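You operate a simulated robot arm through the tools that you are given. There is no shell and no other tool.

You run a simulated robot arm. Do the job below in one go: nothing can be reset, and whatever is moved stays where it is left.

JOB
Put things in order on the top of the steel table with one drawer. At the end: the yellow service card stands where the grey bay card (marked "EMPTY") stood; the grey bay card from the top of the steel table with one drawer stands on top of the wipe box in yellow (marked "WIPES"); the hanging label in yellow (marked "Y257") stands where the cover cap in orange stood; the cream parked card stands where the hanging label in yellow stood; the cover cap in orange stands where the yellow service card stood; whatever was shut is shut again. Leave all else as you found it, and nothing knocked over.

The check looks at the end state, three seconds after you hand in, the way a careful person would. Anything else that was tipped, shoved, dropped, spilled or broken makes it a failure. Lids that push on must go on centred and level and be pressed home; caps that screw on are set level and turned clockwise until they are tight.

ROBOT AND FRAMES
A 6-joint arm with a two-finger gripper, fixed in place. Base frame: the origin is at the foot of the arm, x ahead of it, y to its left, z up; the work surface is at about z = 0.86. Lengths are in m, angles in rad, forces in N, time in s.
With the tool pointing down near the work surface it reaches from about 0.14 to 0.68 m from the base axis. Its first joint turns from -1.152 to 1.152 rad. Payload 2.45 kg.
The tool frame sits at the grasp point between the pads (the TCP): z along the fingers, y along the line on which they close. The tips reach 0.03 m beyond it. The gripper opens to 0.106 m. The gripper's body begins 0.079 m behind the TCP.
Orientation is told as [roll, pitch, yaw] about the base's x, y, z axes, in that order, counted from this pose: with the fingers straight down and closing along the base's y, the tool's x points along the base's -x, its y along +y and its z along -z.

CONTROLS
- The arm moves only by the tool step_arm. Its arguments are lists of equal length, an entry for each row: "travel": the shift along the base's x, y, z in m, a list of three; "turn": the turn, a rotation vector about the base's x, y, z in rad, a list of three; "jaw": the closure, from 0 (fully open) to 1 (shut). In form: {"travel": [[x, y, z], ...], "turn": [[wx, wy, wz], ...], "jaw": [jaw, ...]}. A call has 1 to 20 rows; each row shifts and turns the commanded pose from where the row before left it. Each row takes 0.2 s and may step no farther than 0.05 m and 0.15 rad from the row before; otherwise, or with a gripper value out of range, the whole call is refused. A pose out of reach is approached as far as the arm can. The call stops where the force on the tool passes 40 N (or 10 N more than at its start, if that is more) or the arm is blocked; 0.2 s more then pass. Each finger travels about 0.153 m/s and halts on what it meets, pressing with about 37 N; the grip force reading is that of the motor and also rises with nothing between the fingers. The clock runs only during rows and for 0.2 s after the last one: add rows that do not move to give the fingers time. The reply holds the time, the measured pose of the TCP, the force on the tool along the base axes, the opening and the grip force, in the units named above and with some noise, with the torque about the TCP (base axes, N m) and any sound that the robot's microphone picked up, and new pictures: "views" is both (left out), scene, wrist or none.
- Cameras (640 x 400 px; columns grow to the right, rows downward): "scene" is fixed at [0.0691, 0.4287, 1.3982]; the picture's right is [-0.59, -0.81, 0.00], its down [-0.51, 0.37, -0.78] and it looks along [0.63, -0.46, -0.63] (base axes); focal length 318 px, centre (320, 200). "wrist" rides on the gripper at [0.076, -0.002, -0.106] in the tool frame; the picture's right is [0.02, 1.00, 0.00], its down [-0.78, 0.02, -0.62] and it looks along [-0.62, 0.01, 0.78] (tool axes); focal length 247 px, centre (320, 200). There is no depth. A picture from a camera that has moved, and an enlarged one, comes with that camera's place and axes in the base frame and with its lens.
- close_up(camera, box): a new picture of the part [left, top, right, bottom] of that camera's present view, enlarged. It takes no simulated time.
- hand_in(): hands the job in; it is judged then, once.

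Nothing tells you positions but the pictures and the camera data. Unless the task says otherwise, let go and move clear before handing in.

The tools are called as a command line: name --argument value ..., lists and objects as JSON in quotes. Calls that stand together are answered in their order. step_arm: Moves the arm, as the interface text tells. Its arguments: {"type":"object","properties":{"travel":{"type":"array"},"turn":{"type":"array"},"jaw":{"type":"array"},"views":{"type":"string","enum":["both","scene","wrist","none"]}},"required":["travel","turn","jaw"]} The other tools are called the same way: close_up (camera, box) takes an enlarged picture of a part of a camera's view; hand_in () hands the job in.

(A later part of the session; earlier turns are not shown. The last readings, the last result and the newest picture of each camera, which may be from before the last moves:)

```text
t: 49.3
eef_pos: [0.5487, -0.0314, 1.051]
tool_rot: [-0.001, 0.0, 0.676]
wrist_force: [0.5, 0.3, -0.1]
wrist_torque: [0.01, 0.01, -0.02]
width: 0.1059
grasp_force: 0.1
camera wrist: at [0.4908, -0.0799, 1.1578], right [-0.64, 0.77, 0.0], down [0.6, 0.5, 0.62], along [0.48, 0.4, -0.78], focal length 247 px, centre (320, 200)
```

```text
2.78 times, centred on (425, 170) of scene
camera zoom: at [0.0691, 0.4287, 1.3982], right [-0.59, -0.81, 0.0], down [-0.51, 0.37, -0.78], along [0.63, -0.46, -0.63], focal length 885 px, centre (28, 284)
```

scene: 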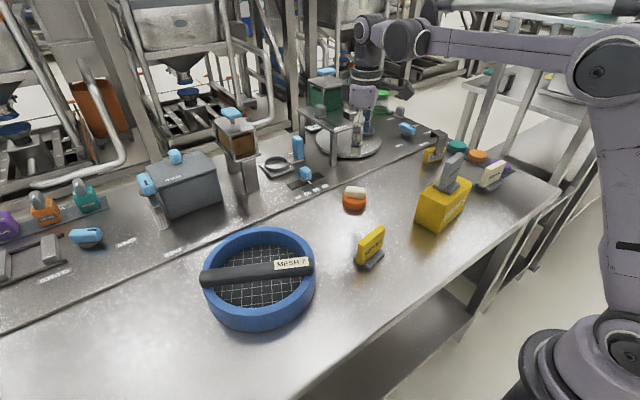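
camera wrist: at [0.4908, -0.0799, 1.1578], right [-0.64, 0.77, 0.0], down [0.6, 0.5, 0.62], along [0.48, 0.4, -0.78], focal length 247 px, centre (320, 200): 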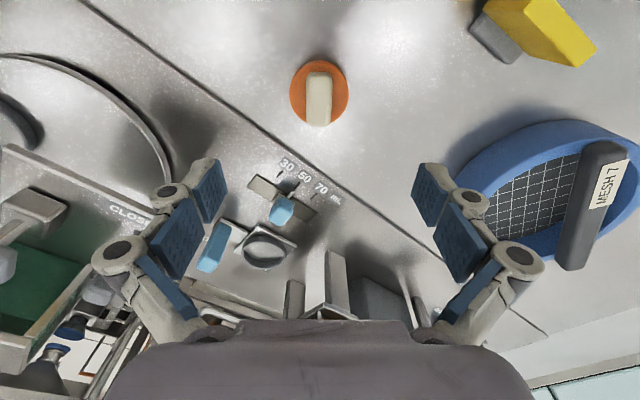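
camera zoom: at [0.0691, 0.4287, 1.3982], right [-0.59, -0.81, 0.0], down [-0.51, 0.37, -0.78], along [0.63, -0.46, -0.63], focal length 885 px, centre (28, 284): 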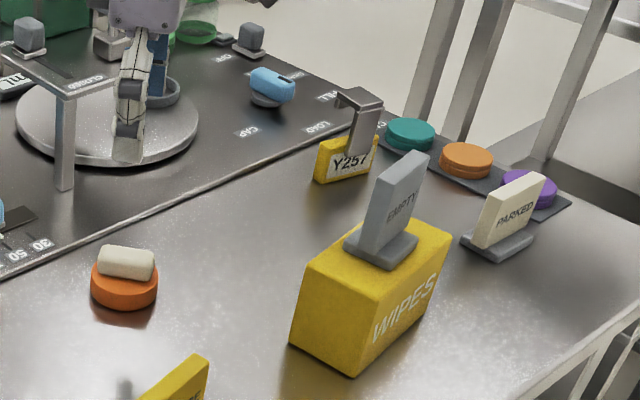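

The cap stands at the service spot. Next I'll look at the hanging label Y257 near (0.545, -0.36) from above.

step_arm --travel '[[-0.007, -0.043, 0], [-0.007, -0.043, 0], [-0.007, -0.043, 0], [-0.007, -0.043, 0], [-0.007, -0.043, 0], [-0.007, -0.043, 0], [-0.007, -0.042, 0], [0, 0, 0], [0, 0, 0]]' --turn '[[0, 0, -0.07], [0, 0, -0.07], [0, 0, -0.07], [0, 0, -0.07], [0, 0, -0.07], [0, 0, -0.07], [0, 0, -0.07], [0, 0, -0.066], [0, 0, 0]]' --jaw '[0, 0, 0, 0, 0, 0, 0, 0, 0]' --views "both"

close_up --camera "wrist" --box '[240, 60, 420, 200]'

close_up --camera "scene" --box '[410, 110, 460, 170]'

```text
t: 51.3
eef_pos: [0.5021, -0.3305, 1.0507]
tool_rot: [-0.003, -0.001, 0.12]
wrist_force: [0.6, 0.4, -0.4]
wrist_torque: [0.0, 0.04, 0.03]
width: 0.1059
grasp_force: 0.0
camera wrist: at [0.4257, -0.3414, 1.1586], right [-0.14, 0.99, 0.0], down [0.78, 0.11, 0.62], along [0.61, 0.09, -0.78], focal length 247 px, centre (320, 200)
```

scene: 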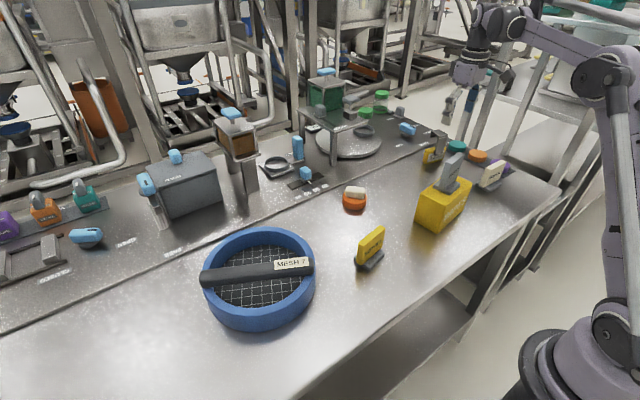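
wrist: 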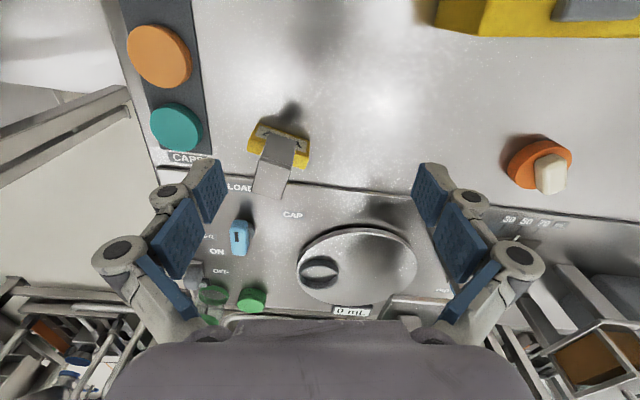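

```text
2.86 times, centred on (330, 130) of wrist
camera zoom: at [0.4257, -0.3414, 1.1586], right [-0.14, 0.99, 0.0], down [0.78, 0.11, 0.62], along [0.61, 0.09, -0.78], focal length 706 px, centre (291, 400)
```

zoom: 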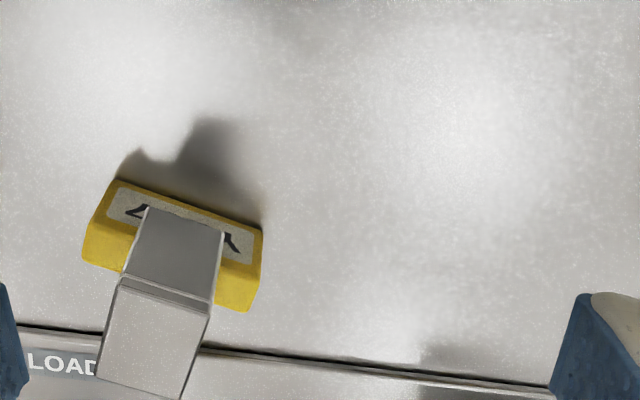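

```text
6.67 times, centred on (435, 140) of scene
camera zoom: at [0.0691, 0.4287, 1.3982], right [-0.59, -0.81, 0.0], down [-0.51, 0.37, -0.78], along [0.63, -0.46, -0.63], focal length 2120 px, centre (-447, 600)
```

zoom: 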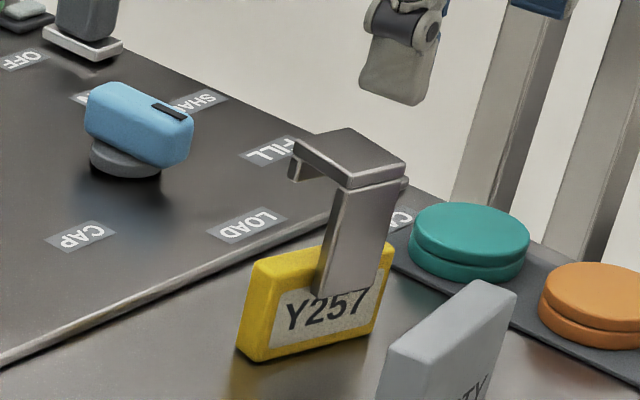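

The label is a yellow block about 0.066 wide with a metal hook rising to z≈0.94. Its yaw is about -0.24 and it sits near (0.56, -0.37). I'll rotate to match, hover closer with the jaws partly closed to stay clear of the cap strip, and refine.

step_arm --travel '[[0.0127, -0.01, 0], [0.0127, -0.01, 0], [0.0127, -0.01, -0.02], [0, 0, -0.02], [0, 0, 0], [0, 0, 0]]' --turn '[[0, 0, -0.119], [0, 0, -0.119], [0, 0, -0.119], [0, 0, 0], [0, 0, 0], [0, 0, 0]]' --jaw '[0.1, 0.2, 0.2, 0.2, 0.2, 0.2]' --views "both"

close_up --camera "wrist" --box '[240, 80, 400, 220]'

```text
t: 52.7
eef_pos: [0.5371, -0.3589, 1.0091]
tool_rot: [-0.002, -0.001, -0.236]
wrist_force: [-1.3, 0.3, 0.6]
wrist_torque: [-0.03, -0.03, -0.02]
width: 0.0847
grasp_force: 0.1
camera wrist: at [0.4628, -0.3421, 1.1171], right [0.21, 0.98, 0.0], down [0.77, -0.17, 0.62], along [0.61, -0.13, -0.78], focal length 247 px, centre (320, 200)
```

scene: 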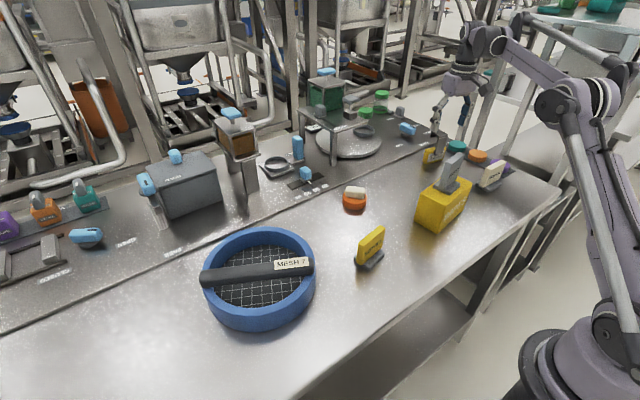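
wrist: 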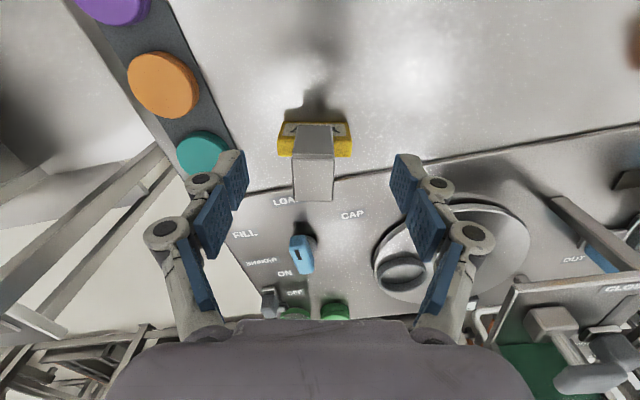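

```text
2.86 times, centred on (320, 150) of wrist
camera zoom: at [0.4628, -0.3421, 1.1171], right [0.21, 0.98, 0.0], down [0.77, -0.17, 0.62], along [0.61, -0.13, -0.78], focal length 706 px, centre (320, 343)
```

zoom: 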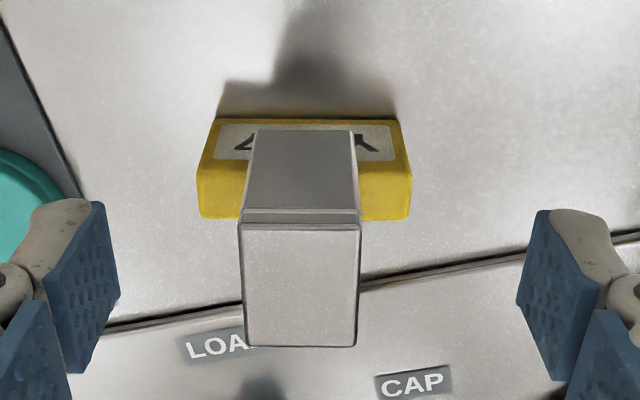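

The label is well aligned: the block is 0.069 wide, its top is at z≈0.90, and its centre is near (0.567, -0.372). I'll drop to z=0.95 in front of it, then slide forward with the fingers straddling it.

step_arm --travel '[[-0.0012, -0.0052, -0.02], [0, 0, -0.03], [0, 0, -0.009], [0.0155, -0.0037, 0], [0.0155, -0.0038, 0], [0, 0, 0]]' --turn '[[0, 0, 0], [0, 0, 0], [0, 0, 0], [0, 0, 0], [0, 0, 0], [0, 0, 0]]' --jaw '[0.2, 0.2, 0.2, 0.2, 0.2, 0.2]' --views "both"

close_up --camera "wrist" --box '[200, 100, 440, 260]'

close_up --camera "scene" --box '[390, 70, 520, 190]'

```text
t: 54.1
eef_pos: [0.5667, -0.3725, 0.9517]
tool_rot: [-0.002, 0.0, -0.236]
wrist_force: [0.5, -0.1, -0.3]
wrist_torque: [0.0, 0.01, -0.01]
width: 0.0848
grasp_force: 0.1
camera wrist: at [0.4933, -0.3553, 1.0597], right [0.21, 0.98, 0.0], down [0.77, -0.17, 0.62], along [0.61, -0.13, -0.78], focal length 247 px, centre (320, 200)
```

scene: 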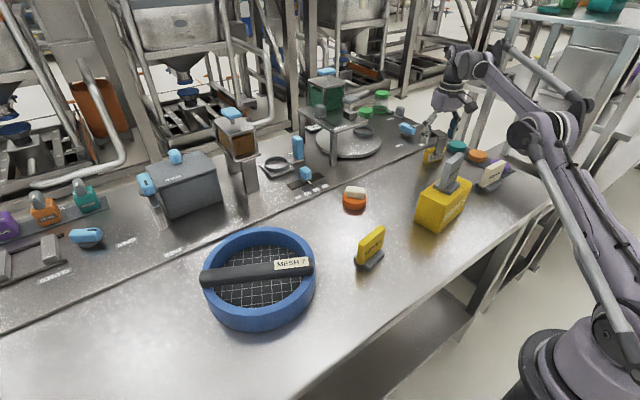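
wrist: 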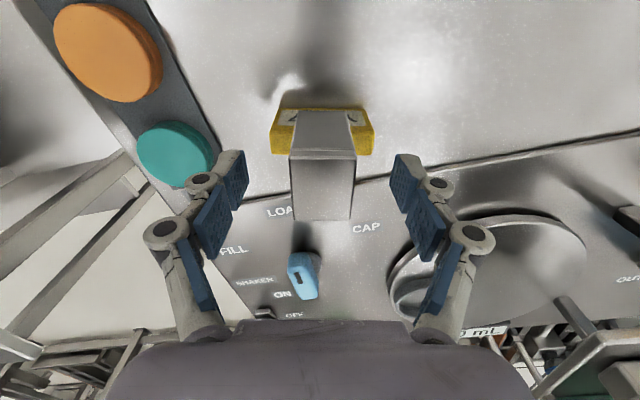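

```text
2.50 times, centred on (320, 180) of wrist
camera zoom: at [0.4933, -0.3553, 1.0597], right [0.21, 0.98, 0.0], down [0.77, -0.17, 0.62], along [0.61, -0.13, -0.78], focal length 617 px, centre (320, 250)
```

zoom: 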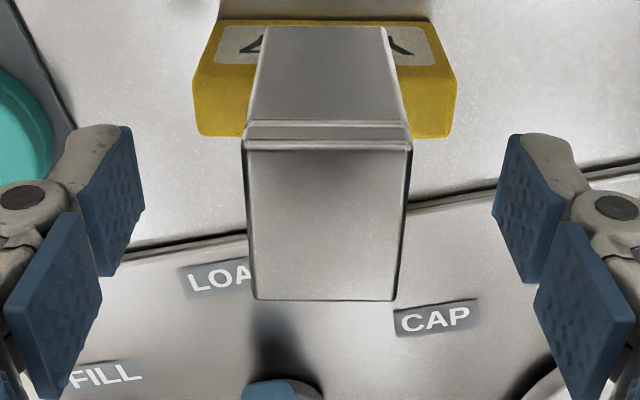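

```text
3.33 times, centred on (455, 130) of scene
camera zoom: at [0.0691, 0.4287, 1.3982], right [-0.59, -0.81, 0.0], down [-0.51, 0.37, -0.78], along [0.63, -0.46, -0.63], focal length 1060 px, centre (-130, 433)
```

zoom: 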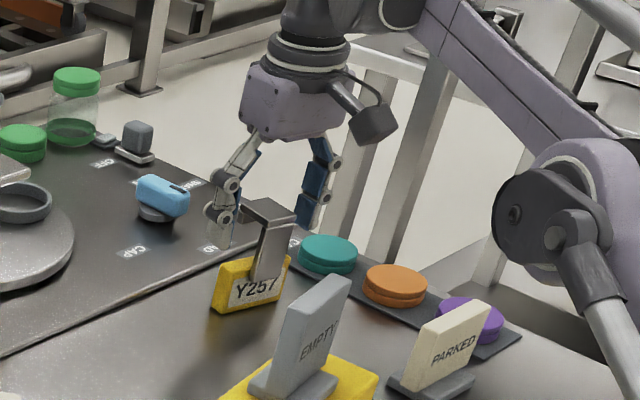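

The label is centred between the fingers. I'll lower to grip height and take a look before closing.

step_arm --travel '[[0.0003, 0.0012, -0.017], [0, 0, -0.017], [0, 0, -0.016], [0, 0, 0]]' --turn '[[0, 0, 0], [0, 0, 0], [0, 0, 0], [0, 0, 0]]' --jaw '[0.2, 0.2, 0.2, 0.2]' --views "both"

close_up --camera "wrist" --box '[200, 100, 440, 280]'

close_up --camera "scene" --box '[390, 90, 490, 190]'

```text
t: 55.1
eef_pos: [0.567, -0.3713, 0.9026]
tool_rot: [-0.001, 0.001, -0.237]
wrist_force: [-0.4, -0.4, 0.2]
wrist_torque: [-0.03, -0.03, -0.04]
width: 0.0847
grasp_force: 0.0
camera wrist: at [0.4928, -0.3547, 1.0097], right [0.21, 0.98, 0.0], down [0.77, -0.17, 0.62], along [0.61, -0.13, -0.78], focal length 247 px, centre (320, 200)
```

scene: 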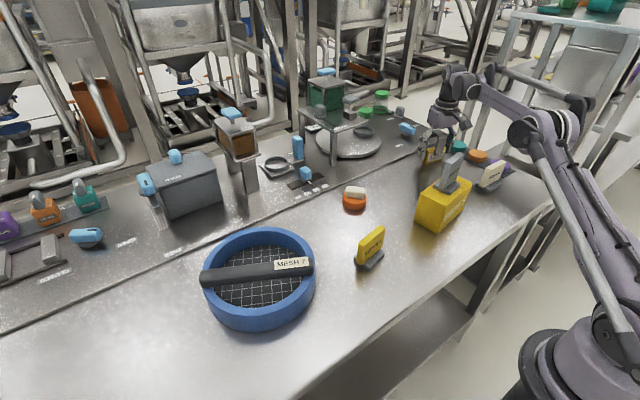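
wrist: 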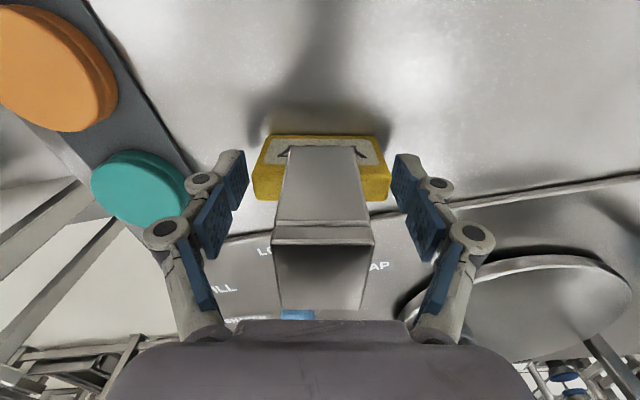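

```text
2.22 times, centred on (320, 190) of wrist
camera zoom: at [0.4928, -0.3547, 1.0097], right [0.21, 0.98, 0.0], down [0.77, -0.17, 0.62], along [0.61, -0.13, -0.78], focal length 549 px, centre (320, 222)
```

zoom: 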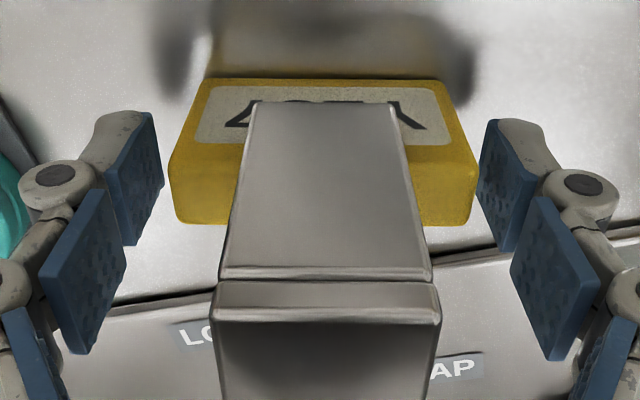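

```text
4.00 times, centred on (440, 140) of scene
camera zoom: at [0.0691, 0.4287, 1.3982], right [-0.59, -0.81, 0.0], down [-0.51, 0.37, -0.78], along [0.63, -0.46, -0.63], focal length 1272 px, centre (-160, 440)
```

zoom: 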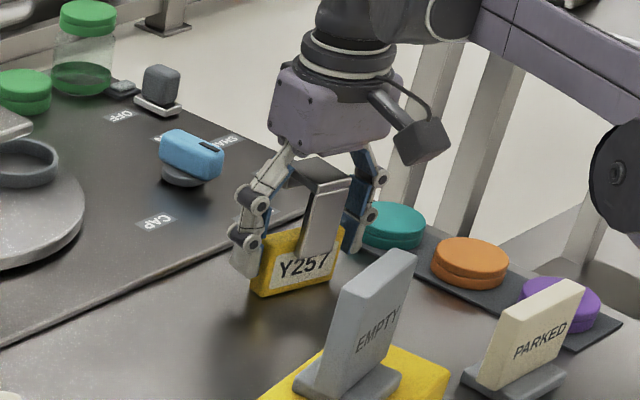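

Centred. I'll close on the block ends and check the width.

step_arm --travel '[[0, 0, 0], [0, 0, 0], [0, 0, 0], [0, 0, 0], [0, 0, 0]]' --turn '[[0, 0, 0], [0, 0, 0], [0, 0, 0], [0, 0, 0], [0, 0, 0]]' --jaw '[0.35, 0.6, 0.6, 0.6, 0.6]' --views "none"

```text
t: 56.3
eef_pos: [0.5669, -0.3707, 0.9028]
tool_rot: [-0.002, -0.001, -0.236]
wrist_force: [-0.5, -0.6, 2.1]
wrist_torque: [0.03, -0.02, 0.02]
width: 0.0692
grasp_force: 37.1
```

It's gripped at width 0.069. I'll lift gently and check.

step_arm --travel '[[0, 0, 0.005], [0, 0, 0.01], [0, 0, 0.015], [0, 0, 0]]' --turn '[[0, 0, 0], [0, 0, 0], [0, 0, 0], [0, 0, 0]]' --jaw '[0.6, 0.6, 0.6, 0.6]' --views "both"

close_up --camera "scene" --box '[390, 70, 490, 190]'

```text
t: 57.3
eef_pos: [0.5697, -0.3714, 0.9338]
tool_rot: [-0.002, 0.001, -0.236]
wrist_force: [1.0, -0.8, -0.5]
wrist_torque: [-0.01, -0.01, 0.01]
width: 0.0688
grasp_force: 37.3
camera wrist: at [0.4948, -0.355, 1.0409], right [0.21, 0.98, 0.0], down [0.77, -0.17, 0.62], along [0.61, -0.13, -0.78], focal length 247 px, centre (320, 200)
```

scene: 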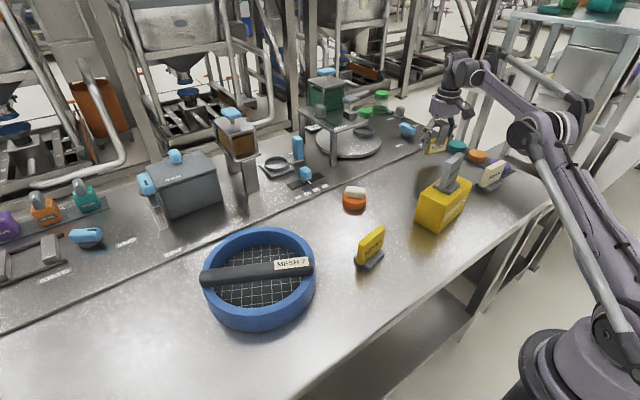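
wrist: 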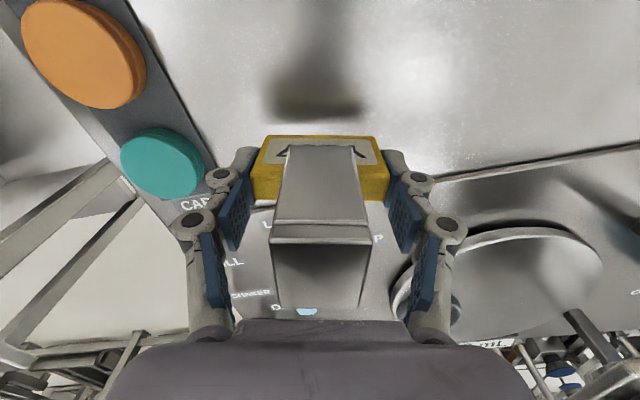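

```text
3.33 times, centred on (440, 130) of scene
camera zoom: at [0.0691, 0.4287, 1.3982], right [-0.59, -0.81, 0.0], down [-0.51, 0.37, -0.78], along [0.63, -0.46, -0.63], focal length 1060 px, centre (-80, 433)
```

zoom: 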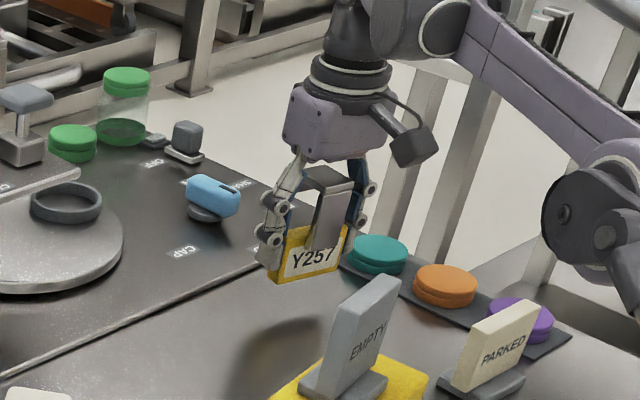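

The label is held firmly. I'll carry it inward and up, along x≈0.5 past the box and over the cap, toward the left side.

step_arm --travel '[[-0.02, 0.012, 0.035], [-0.02, 0.012, 0.035], [-0.02, 0.012, 0.035], [0, 0.03, 0.02], [0, 0.0436, 0], [0, 0.0436, 0], [0, 0.0436, 0], [0, 0.0436, 0], [0, 0.0436, 0], [0, 0.0436, 0], [0, 0.0434, 0], [0, 0, 0]]' --turn '[[0, 0, 0], [0, 0, 0], [0, 0, 0], [0, 0, 0], [0, 0, 0], [0, 0, 0], [0, 0, 0], [0, 0, 0], [0, 0, 0], [0, 0, 0], [0, 0, 0], [0, 0, 0]]' --jaw '[0.6, 0.6, 0.6, 0.6, 0.6, 0.6, 0.6, 0.6, 0.6, 0.6, 0.6, 0.6]' --views "both"

```text
t: 59.9
eef_pos: [0.5084, -0.0037, 1.0577]
tool_rot: [-0.001, -0.001, -0.236]
wrist_force: [-0.1, 0.9, -0.4]
wrist_torque: [0.0, -0.02, 0.04]
width: 0.0691
grasp_force: 37.4
camera wrist: at [0.4344, 0.0131, 1.1657], right [0.21, 0.98, 0.0], down [0.77, -0.17, 0.62], along [0.61, -0.13, -0.78], focal length 247 px, centre (320, 200)
```

scene: 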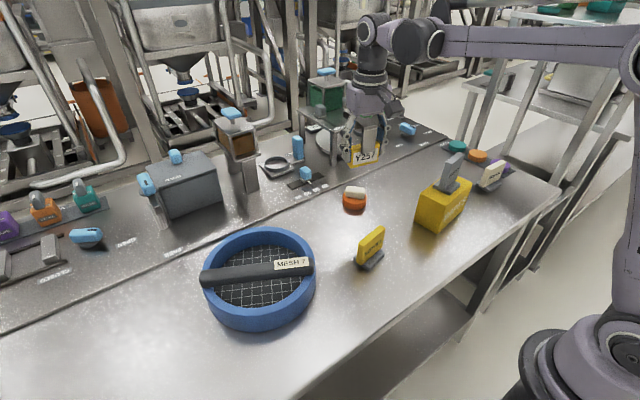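
wrist: 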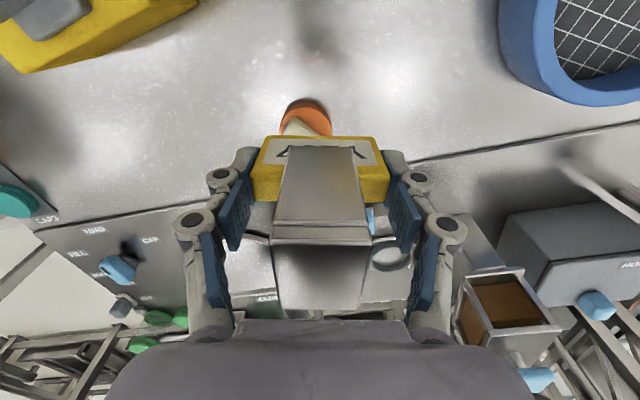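

step_arm --travel '[[-0.0107, 0.042, 0], [-0.0107, 0.042, 0], [-0.0107, 0.042, 0], [-0.0107, 0.042, 0], [-0.0107, 0.042, 0], [-0.0107, 0.042, 0], [-0.0107, 0.042, 0], [-0.0107, 0.042, 0], [-0.0107, 0.042, 0], [-0.0107, 0.042, 0], [0, 0.02, -0.04], [0, 0.02, -0.04], [0, 0.02, -0.035], [0, 0, 0], [0, 0, 0]]' --turn '[[0, 0, 0], [0, 0, 0], [0, 0, 0], [0, 0, 0], [0, 0, 0], [0, 0, 0], [0, 0, 0], [0, 0, 0], [0, 0, 0], [0, 0, 0], [0, 0, 0], [0, 0, 0], [0, 0, 0], [0, 0, 0], [0, 0, 0]]' --jaw '[0.6, 0.6, 0.6, 0.6, 0.6, 0.6, 0.6, 0.6, 0.6, 0.6, 0.6, 0.6, 0.6, 0.6, 0.6]' --views "both"

```text
t: 63.1
eef_pos: [0.4033, 0.4793, 0.9417]
tool_rot: [-0.002, -0.002, -0.235]
wrist_force: [-0.4, 0.2, -0.2]
wrist_torque: [0.0, -0.04, 0.0]
width: 0.069
grasp_force: 37.0
camera wrist: at [0.328, 0.496, 1.0494], right [0.21, 0.98, 0.0], down [0.77, -0.17, 0.62], along [0.61, -0.13, -0.78], focal length 247 px, centre (320, 200)
```

scene: 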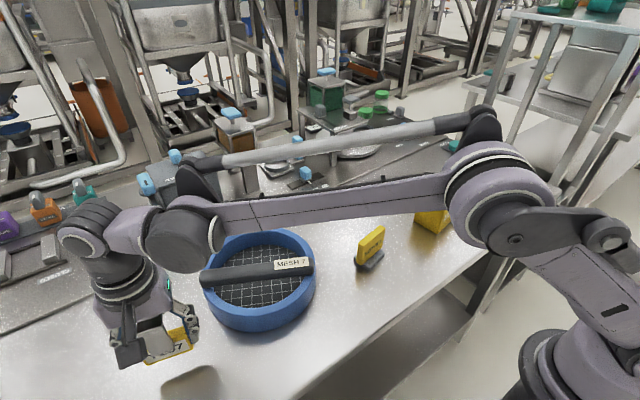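
wrist: 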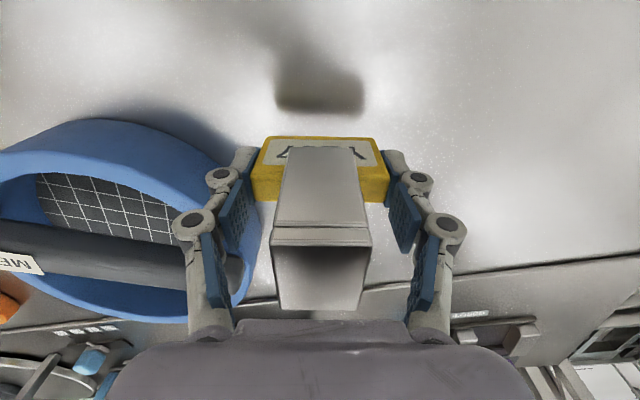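

step_arm --travel '[[0, 0, -0.012], [0.013, 0.025, 0], [0.013, 0.025, 0], [0, 0, 0]]' --turn '[[0, 0, 0], [0, 0, 0], [0, 0, 0], [0, 0, 0]]' --jaw '[0.6, 0.6, 0.6, 0.6]' --views "both"

close_up --camera "scene" --box '[80, 290, 220, 400]'

```text
t: 64.1
eef_pos: [0.4251, 0.5314, 0.9297]
tool_rot: [-0.001, 0.0, -0.235]
wrist_force: [-0.5, -0.1, -1.2]
wrist_torque: [0.01, 0.02, 0.01]
width: 0.069
grasp_force: 37.2
camera wrist: at [0.3512, 0.5476, 1.037], right [0.21, 0.98, 0.0], down [0.77, -0.17, 0.62], along [0.61, -0.13, -0.78], focal length 247 px, centre (320, 200)
```

scene: 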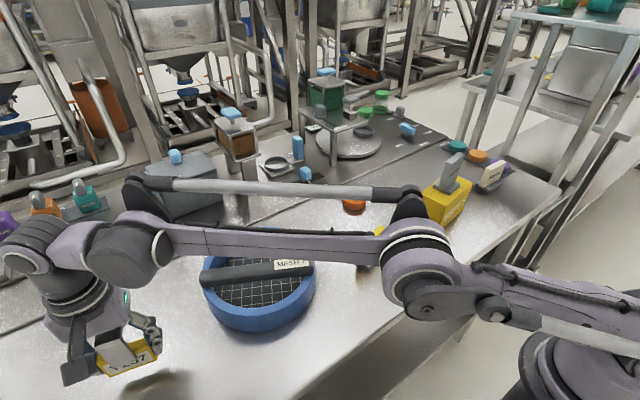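
wrist: 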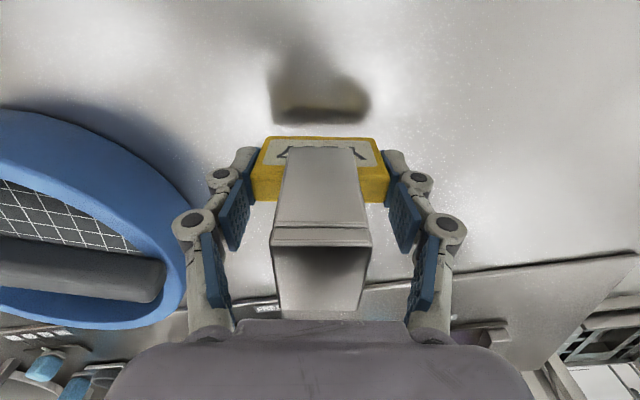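

```text
3.64 times, centred on (150, 345) of scene
camera zoom: at [0.0691, 0.4288, 1.3982], right [-0.59, -0.81, 0.0], down [-0.51, 0.37, -0.78], along [0.63, -0.46, -0.63], focal length 1156 px, centre (938, -327)
```

zoom: 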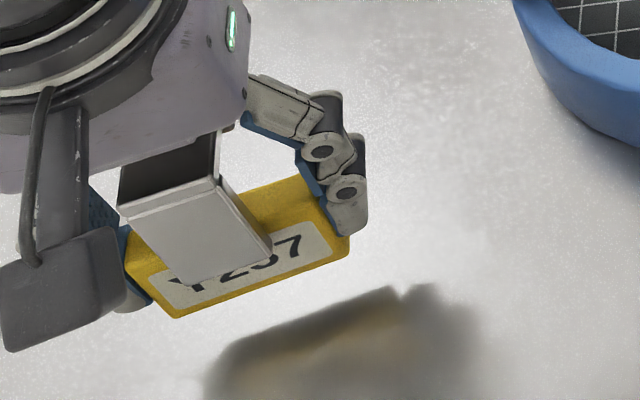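

step_arm --travel '[[0, 0, -0.012], [0, 0, -0.01], [0, 0, -0.002], [0, 0, 0]]' --turn '[[0, 0, 0], [0, 0, 0], [0, 0, 0], [0, 0, 0]]' --jaw '[0.6, 0.6, 0.6, 0.6]' --views "none"

step_arm --travel '[[0, 0, -0.0015], [0, 0, 0]]' --turn '[[0, 0, 0], [0, 0, 0]]' --jaw '[0.6, 0.6]' --views "none"

```text
t: 65.1
eef_pos: [0.4257, 0.5292, 0.9069]
tool_rot: [-0.002, 0.0, -0.236]
wrist_force: [0.2, 0.3, -1.3]
wrist_torque: [0.0, 0.02, 0.01]
width: 0.0691
grasp_force: 37.2
```

```text
t: 65.7
eef_pos: [0.4266, 0.5306, 0.9051]
tool_rot: [0.0, 0.0, -0.235]
wrist_force: [1.4, 0.4, -2.0]
wrist_torque: [0.0, 0.0, 0.0]
width: 0.0692
grasp_force: 36.7
```

step_arm --travel '[[0, 0, -0.0015], [0, 0, 0]]' --turn '[[0, 0, 0], [0, 0, 0]]' --jaw '[0.6, 0.6]' --views "none"

```text
t: 66.3
eef_pos: [0.426, 0.53, 0.9029]
tool_rot: [-0.002, 0.002, -0.235]
wrist_force: [-0.7, -0.2, -1.1]
wrist_torque: [0.0, 0.01, 0.0]
width: 0.0689
grasp_force: 37.1
```

step_arm --travel '[[0, 0, -0.001], [0, 0, 0]]' --turn '[[0, 0, 0], [0, 0, 0]]' --jaw '[0.6, 0.6]' --views "none"

```text
t: 66.9
eef_pos: [0.4251, 0.5292, 0.9018]
tool_rot: [0.001, -0.001, -0.236]
wrist_force: [0.7, 1.8, 6.9]
wrist_torque: [-0.01, -0.02, -0.02]
width: 0.0691
grasp_force: 36.8
```

It has touched down (7 N). I'll open to 0.085 and rise straight up clear of the hook.

step_arm --travel '[[0, 0, 0], [0, 0, 0], [0, 0, 0], [0, 0, 0.02], [0, 0, 0.03], [-0.005, -0.01, 0.03], [-0.01, -0.02, 0.03], [0, 0, 0]]' --turn '[[0, 0, 0], [0, 0, 0], [0, 0, 0], [0, 0, 0], [0, 0, 0], [0, 0, 0], [0, 0, 0], [0, 0, 0]]' --jaw '[0.3, 0.2, 0.15, 0.15, 0.1, 0.1, 0.1, 0.1]' --views "both"

close_up --camera "scene" --box '[80, 290, 220, 400]'

```text
t: 68.7
eef_pos: [0.4114, 0.4987, 1.015]
tool_rot: [-0.001, 0.0, -0.235]
wrist_force: [-0.2, 0.3, 0.6]
wrist_torque: [0.03, 0.04, 0.03]
width: 0.0954
grasp_force: 0.0
camera wrist: at [0.3378, 0.5143, 1.1214], right [0.21, 0.98, 0.0], down [0.77, -0.17, 0.62], along [0.61, -0.13, -0.78], focal length 247 px, centre (320, 200)
```

scene: 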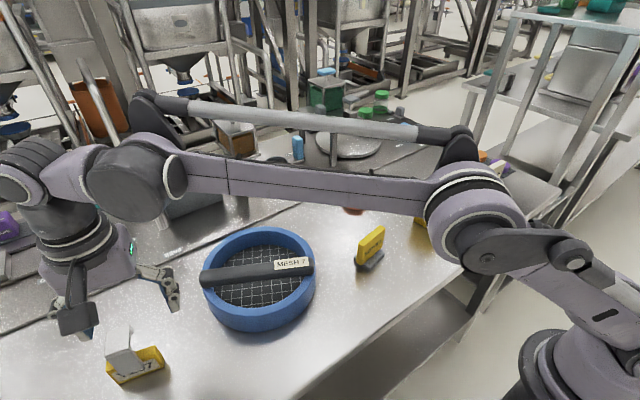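
wrist: 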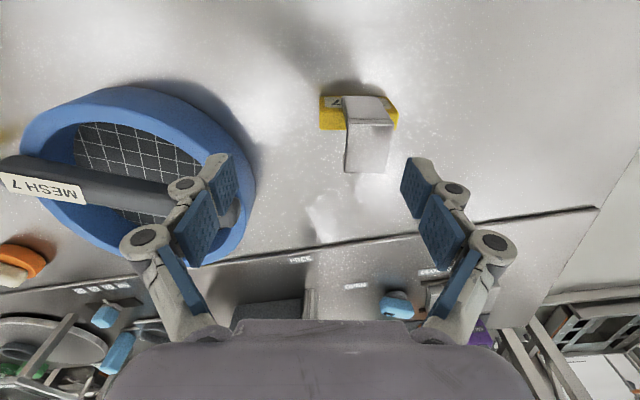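

```text
3.64 times, centred on (150, 345) of scene
camera zoom: at [0.0691, 0.4287, 1.3982], right [-0.59, -0.81, 0.0], down [-0.51, 0.37, -0.78], along [0.63, -0.46, -0.63], focal length 1156 px, centre (938, -327)
```

zoom: 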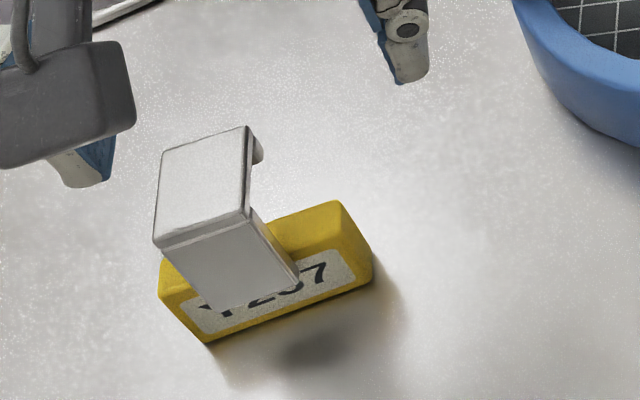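

The label stands at the cap's old spot. Now I'll fly high over the bay card toward the parked card near (0.38, -0.386) for a look.

step_arm --travel '[[-0.005, -0.036, 0.03], [-0.005, -0.036, 0.03], [-0.005, -0.036, 0.03], [-0.005, -0.036, 0.03], [-0.0032, -0.0434, 0], [-0.0032, -0.0434, 0], [-0.0032, -0.0434, 0], [-0.0032, -0.0434, 0], [-0.0032, -0.0434, 0], [-0.0032, -0.0434, 0], [-0.0032, -0.0434, 0], [-0.0032, -0.0434, 0], [-0.0032, -0.0434, 0], [-0.0032, -0.0434, 0], [-0.0032, -0.0434, 0], [-0.0032, -0.0434, 0], [-0.0032, -0.0434, 0], [-0.0032, -0.0434, 0], [-0.0032, -0.0434, 0], [-0.0032, -0.0434, 0]]' --turn '[[0, 0, 0], [0, 0, 0], [0, 0, 0], [0, 0, 0], [0, 0, 0.0148], [0, 0, 0.0148], [0, 0, 0.0148], [0, 0, 0.0148], [0, 0, 0.0148], [0, 0, 0.0148], [0, 0, 0.0148], [0, 0, 0.0148], [0, 0, 0.0148], [0, 0, 0.0148], [0, 0, 0.0148], [0, 0, 0.0148], [0, 0, 0.0148], [0, 0, 0.0148], [0, 0, 0.0148], [0, 0, 0.0148]]' --jaw '[0.1, 0, 0, 0, 0, 0, 0, 0, 0, 0, 0, 0, 0, 0, 0, 0, 0, 0, 0, 0]' --views "both"

close_up --camera "wrist" --box '[220, 40, 380, 160]'

```text
t: 72.9
eef_pos: [0.3423, -0.3421, 1.1326]
tool_rot: [0.002, 0.001, 0.003]
wrist_force: [-0.2, -0.1, -0.4]
wrist_torque: [0.02, -0.02, -0.01]
width: 0.1064
grasp_force: 0.1
camera wrist: at [0.2656, -0.3427, 1.2407], right [-0.02, 1.0, 0.0], down [0.78, 0.02, 0.62], along [0.62, 0.01, -0.78], focal length 247 px, centre (320, 200)
```

scene: 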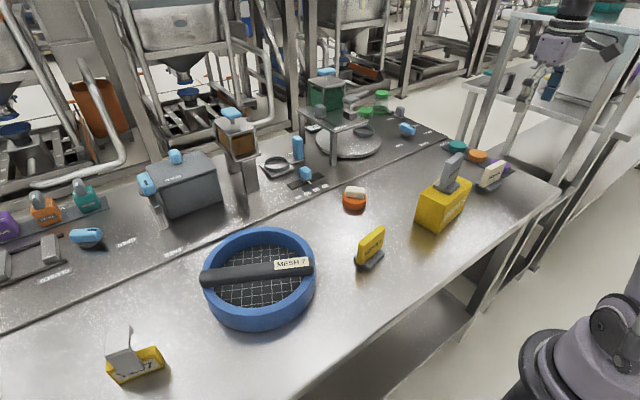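
wrist: 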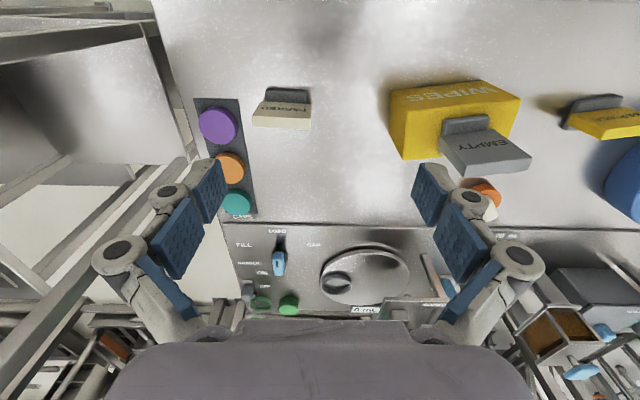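

```text
3.33 times, centred on (300, 100) of wrist
camera zoom: at [0.2656, -0.3427, 1.2407], right [-0.02, 1.0, 0.0], down [0.78, 0.02, 0.62], along [0.62, 0.01, -0.78], focal length 823 px, centre (387, 533)
```

zoom: 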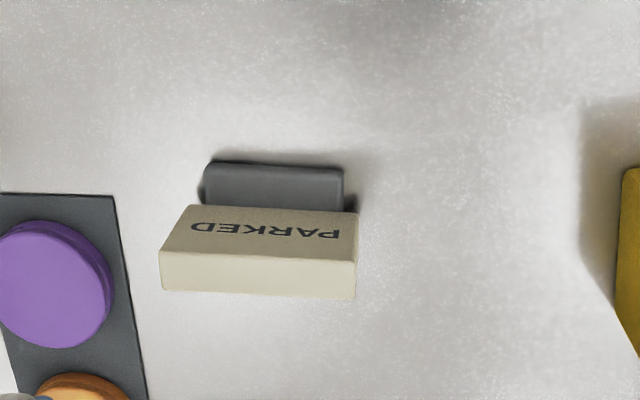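

The parked card is at about (0.387, -0.393), yaw about -0.036, the same size as the service card. I'll move above it with the jaws partly closed so they clear the cap strip.

step_arm --travel '[[0.0228, -0.0255, 0], [0.0227, -0.0255, 0], [0, 0, -0.035], [0, 0, -0.035], [0, 0, -0.032], [0, 0, 0]]' --turn '[[0, 0, -0.02], [0, 0, -0.019], [0, 0, 0], [0, 0, 0], [0, 0, 0], [0, 0, 0]]' --jaw '[0, 0.15, 0.15, 0.15, 0.15, 0.15]' --views "wrist"

close_up --camera "wrist" --box '[240, 60, 400, 180]'

```text
t: 74.3
eef_pos: [0.3871, -0.3901, 1.0314]
tool_rot: [-0.001, 0.001, -0.036]
wrist_force: [0.4, 0.0, 0.8]
wrist_torque: [-0.04, -0.03, 0.0]
width: 0.0902
grasp_force: 0.2
camera wrist: at [0.3128, -0.3886, 1.1383], right [0.02, 1.0, 0.0], down [0.78, -0.01, 0.62], along [0.62, -0.01, -0.78], focal length 247 px, centre (320, 200)
```

wrist: 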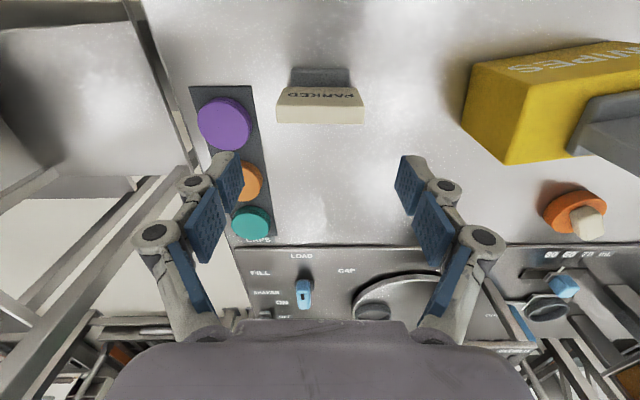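

```text
3.33 times, centred on (320, 120) of wrist
camera zoom: at [0.3128, -0.3886, 1.1383], right [0.02, 1.0, 0.0], down [0.78, -0.01, 0.62], along [0.62, -0.01, -0.78], focal length 823 px, centre (320, 467)
```

zoom: 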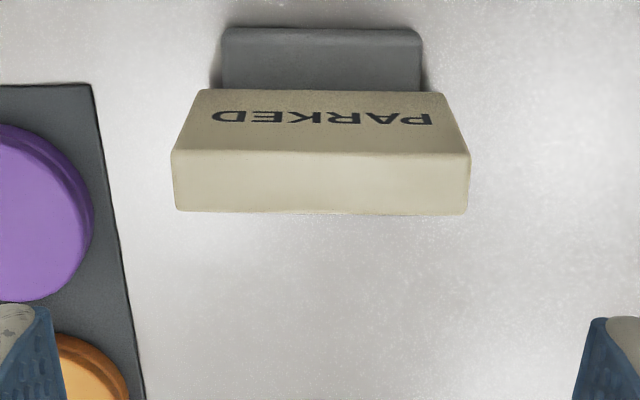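

Aligned. I'll lower to grip height and close.

step_arm --travel '[[-0.001, 0, -0.035], [0, 0, -0.035], [0, 0, -0.035], [0, 0, -0.0245], [0, 0, 0], [0, 0, 0], [0, 0, 0], [0, 0, 0], [0, 0, 0]]' --turn '[[0, 0, 0], [0, 0, 0], [0, 0, 0], [0, 0, 0], [0, 0, 0], [0, 0, 0], [0, 0, 0], [0, 0, 0], [0, 0, 0]]' --jaw '[0.15, 0.15, 0.15, 0.15, 0.15, 0.4, 0.6, 0.6, 0.6]' --views "wrist"

close_up --camera "wrist" --box '[200, 100, 440, 270]'

```text
t: 76.3
eef_pos: [0.3855, -0.3937, 0.8997]
tool_rot: [-0.002, 0.001, -0.036]
wrist_force: [-0.8, 1.0, 1.3]
wrist_torque: [0.09, -0.02, 0.06]
width: 0.0743
grasp_force: 37.1
camera wrist: at [0.3107, -0.3923, 1.0075], right [0.02, 1.0, 0.0], down [0.78, -0.01, 0.62], along [0.62, -0.01, -0.78], focal length 247 px, centre (320, 200)
```

wrist: 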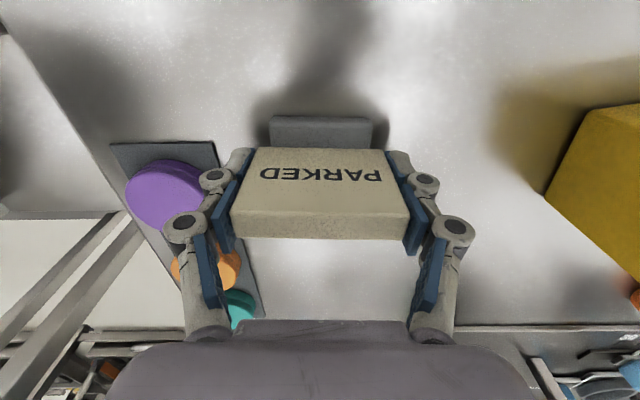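

```text
2.35 times, centred on (320, 185) of wrist
camera zoom: at [0.3107, -0.3923, 1.0075], right [0.02, 1.0, 0.0], down [0.78, -0.01, 0.62], along [0.62, -0.01, -0.78], focal length 581 px, centre (320, 235)
```

zoom: 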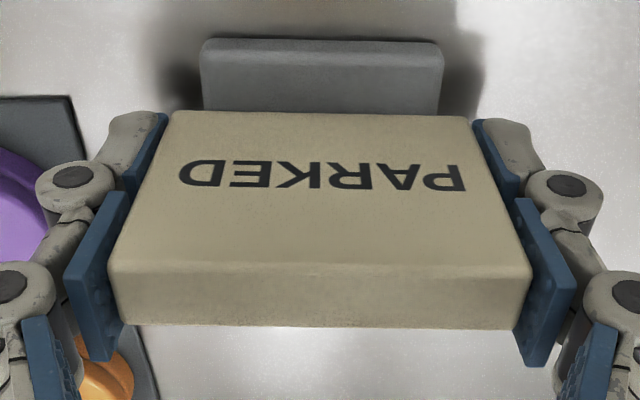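

Gripped at 0.074. I'll lift and check that it follows.

step_arm --travel '[[0, 0, 0.005], [0, 0, 0.01], [0, 0, 0.02], [0, 0, 0.03], [0, 0, 0.035], [0, 0, 0]]' --turn '[[0, 0, 0], [0, 0, 0], [0, 0, 0], [0, 0, 0], [0, 0, 0], [0, 0, 0]]' --jaw '[0.6, 0.6, 0.6, 0.6, 0.6, 0.6]' --views "both"

```text
t: 77.7
eef_pos: [0.3881, -0.3902, 0.9999]
tool_rot: [-0.003, 0.0, -0.038]
wrist_force: [0.3, 0.8, -1.4]
wrist_torque: [0.02, -0.05, 0.01]
width: 0.0743
grasp_force: 36.8
camera wrist: at [0.3119, -0.3892, 1.1074], right [0.02, 1.0, 0.0], down [0.78, -0.01, 0.62], along [0.62, -0.01, -0.78], focal length 247 px, centre (320, 200)
```

scene: 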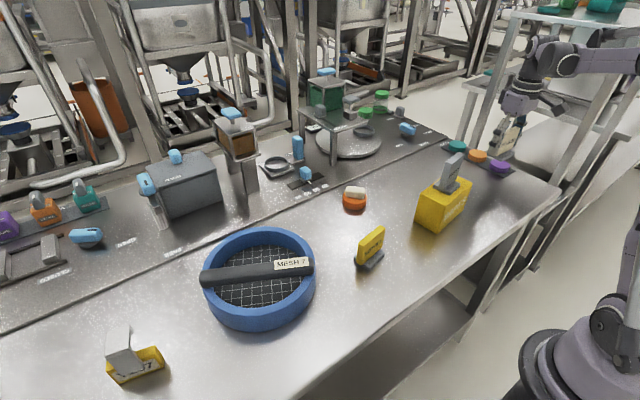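
wrist: 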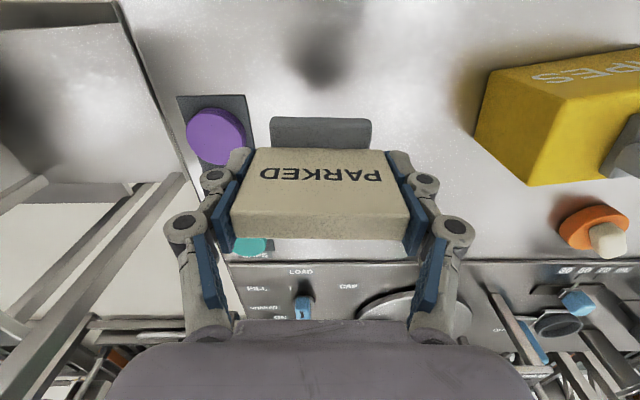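

The card follows. I'll carry it to the label's old spot at (0.566, -0.371), lowering before the last outward stretch because of reach.

step_arm --travel '[[0.036, 0.005, 0], [0.036, 0.005, 0], [0.036, 0.005, 0], [0.036, 0.0045, 0], [0, 0, -0.035], [0, 0, -0.035], [0.018, 0, 0], [0.018, 0, 0], [0, 0, 0], [0, 0, 0]]' --turn '[[0, 0, 0], [0, 0, 0], [0, 0, 0], [0, 0, 0], [0, 0, 0], [0, 0, 0], [0, 0, 0], [0, 0, 0], [0, 0, 0], [0, 0, 0]]' --jaw '[0.6, 0.6, 0.6, 0.6, 0.6, 0.6, 0.6, 0.6, 0.6, 0.6]' --views "both"

close_up --camera "scene" --box '[380, 80, 500, 190]'

```text
t: 79.9
eef_pos: [0.5678, -0.3711, 0.9324]
tool_rot: [-0.003, 0.001, -0.035]
wrist_force: [0.8, 0.0, -1.9]
wrist_torque: [0.02, 0.01, 0.02]
width: 0.0739
grasp_force: 36.8
camera wrist: at [0.4914, -0.3698, 1.039], right [0.02, 1.0, 0.0], down [0.78, -0.01, 0.62], along [0.62, -0.01, -0.78], focal length 247 px, centre (320, 200)
```

scene: 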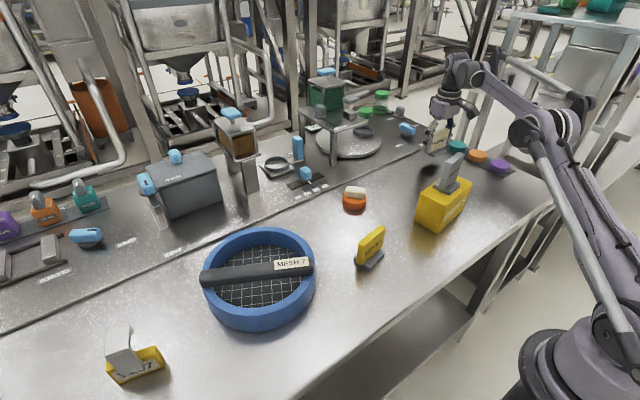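
wrist: 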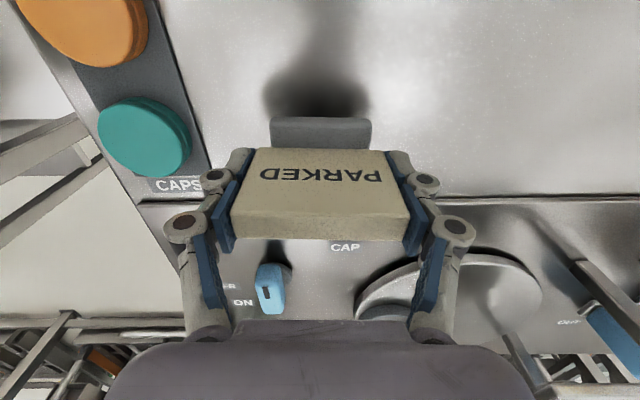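

```text
3.64 times, centred on (440, 135) of scene
camera zoom: at [0.0691, 0.4287, 1.3982], right [-0.59, -0.81, 0.0], down [-0.51, 0.37, -0.78], along [0.63, -0.46, -0.63], focal length 1156 px, centre (-116, 436)
```

zoom: 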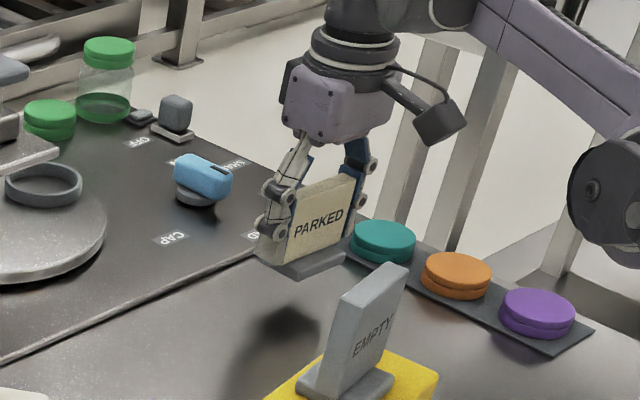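

step_arm --travel '[[0, 0, -0.012], [0, 0, -0.012], [0, 0, -0.004], [0, 0, 0]]' --turn '[[0, 0, 0], [0, 0, 0], [0, 0, 0], [0, 0, 0]]' --jaw '[0.6, 0.6, 0.6, 0.6]' --views "none"

step_arm --travel '[[0, 0, -0.0015], [0, 0, 0]]' --turn '[[0, 0, 0], [0, 0, 0]]' --jaw '[0.6, 0.6]' --views "none"

```text
t: 80.9
eef_pos: [0.5652, -0.3716, 0.902]
tool_rot: [-0.001, 0.001, -0.037]
wrist_force: [0.4, 0.1, -1.4]
wrist_torque: [-0.04, 0.0, -0.02]
width: 0.0743
grasp_force: 36.9
```

```text
t: 81.5
eef_pos: [0.5667, -0.3709, 0.9017]
tool_rot: [-0.003, 0.0, -0.036]
wrist_force: [0.2, 0.1, 0.0]
wrist_torque: [-0.02, -0.02, -0.02]
width: 0.074
grasp_force: 36.8
```

step_arm --travel '[[0, 0, -0.001], [0, 0, 0]]' --turn '[[0, 0, 0], [0, 0, 0]]' --jaw '[0.6, 0.6]' --views "none"

```text
t: 82.1
eef_pos: [0.5661, -0.3703, 0.901]
tool_rot: [-0.001, -0.001, -0.036]
wrist_force: [-0.2, 0.3, -0.4]
wrist_torque: [0.02, 0.01, -0.02]
width: 0.0739
grasp_force: 37.0
```

step_arm --travel '[[0, 0, -0.001], [0, 0, 0]]' --turn '[[0, 0, 0], [0, 0, 0]]' --jaw '[0.6, 0.6]' --views "none"

```text
t: 82.7
eef_pos: [0.5647, -0.3701, 0.8998]
tool_rot: [-0.002, 0.001, -0.037]
wrist_force: [2.4, -0.5, 6.9]
wrist_torque: [0.02, -0.03, 0.01]
width: 0.0741
grasp_force: 37.1
```

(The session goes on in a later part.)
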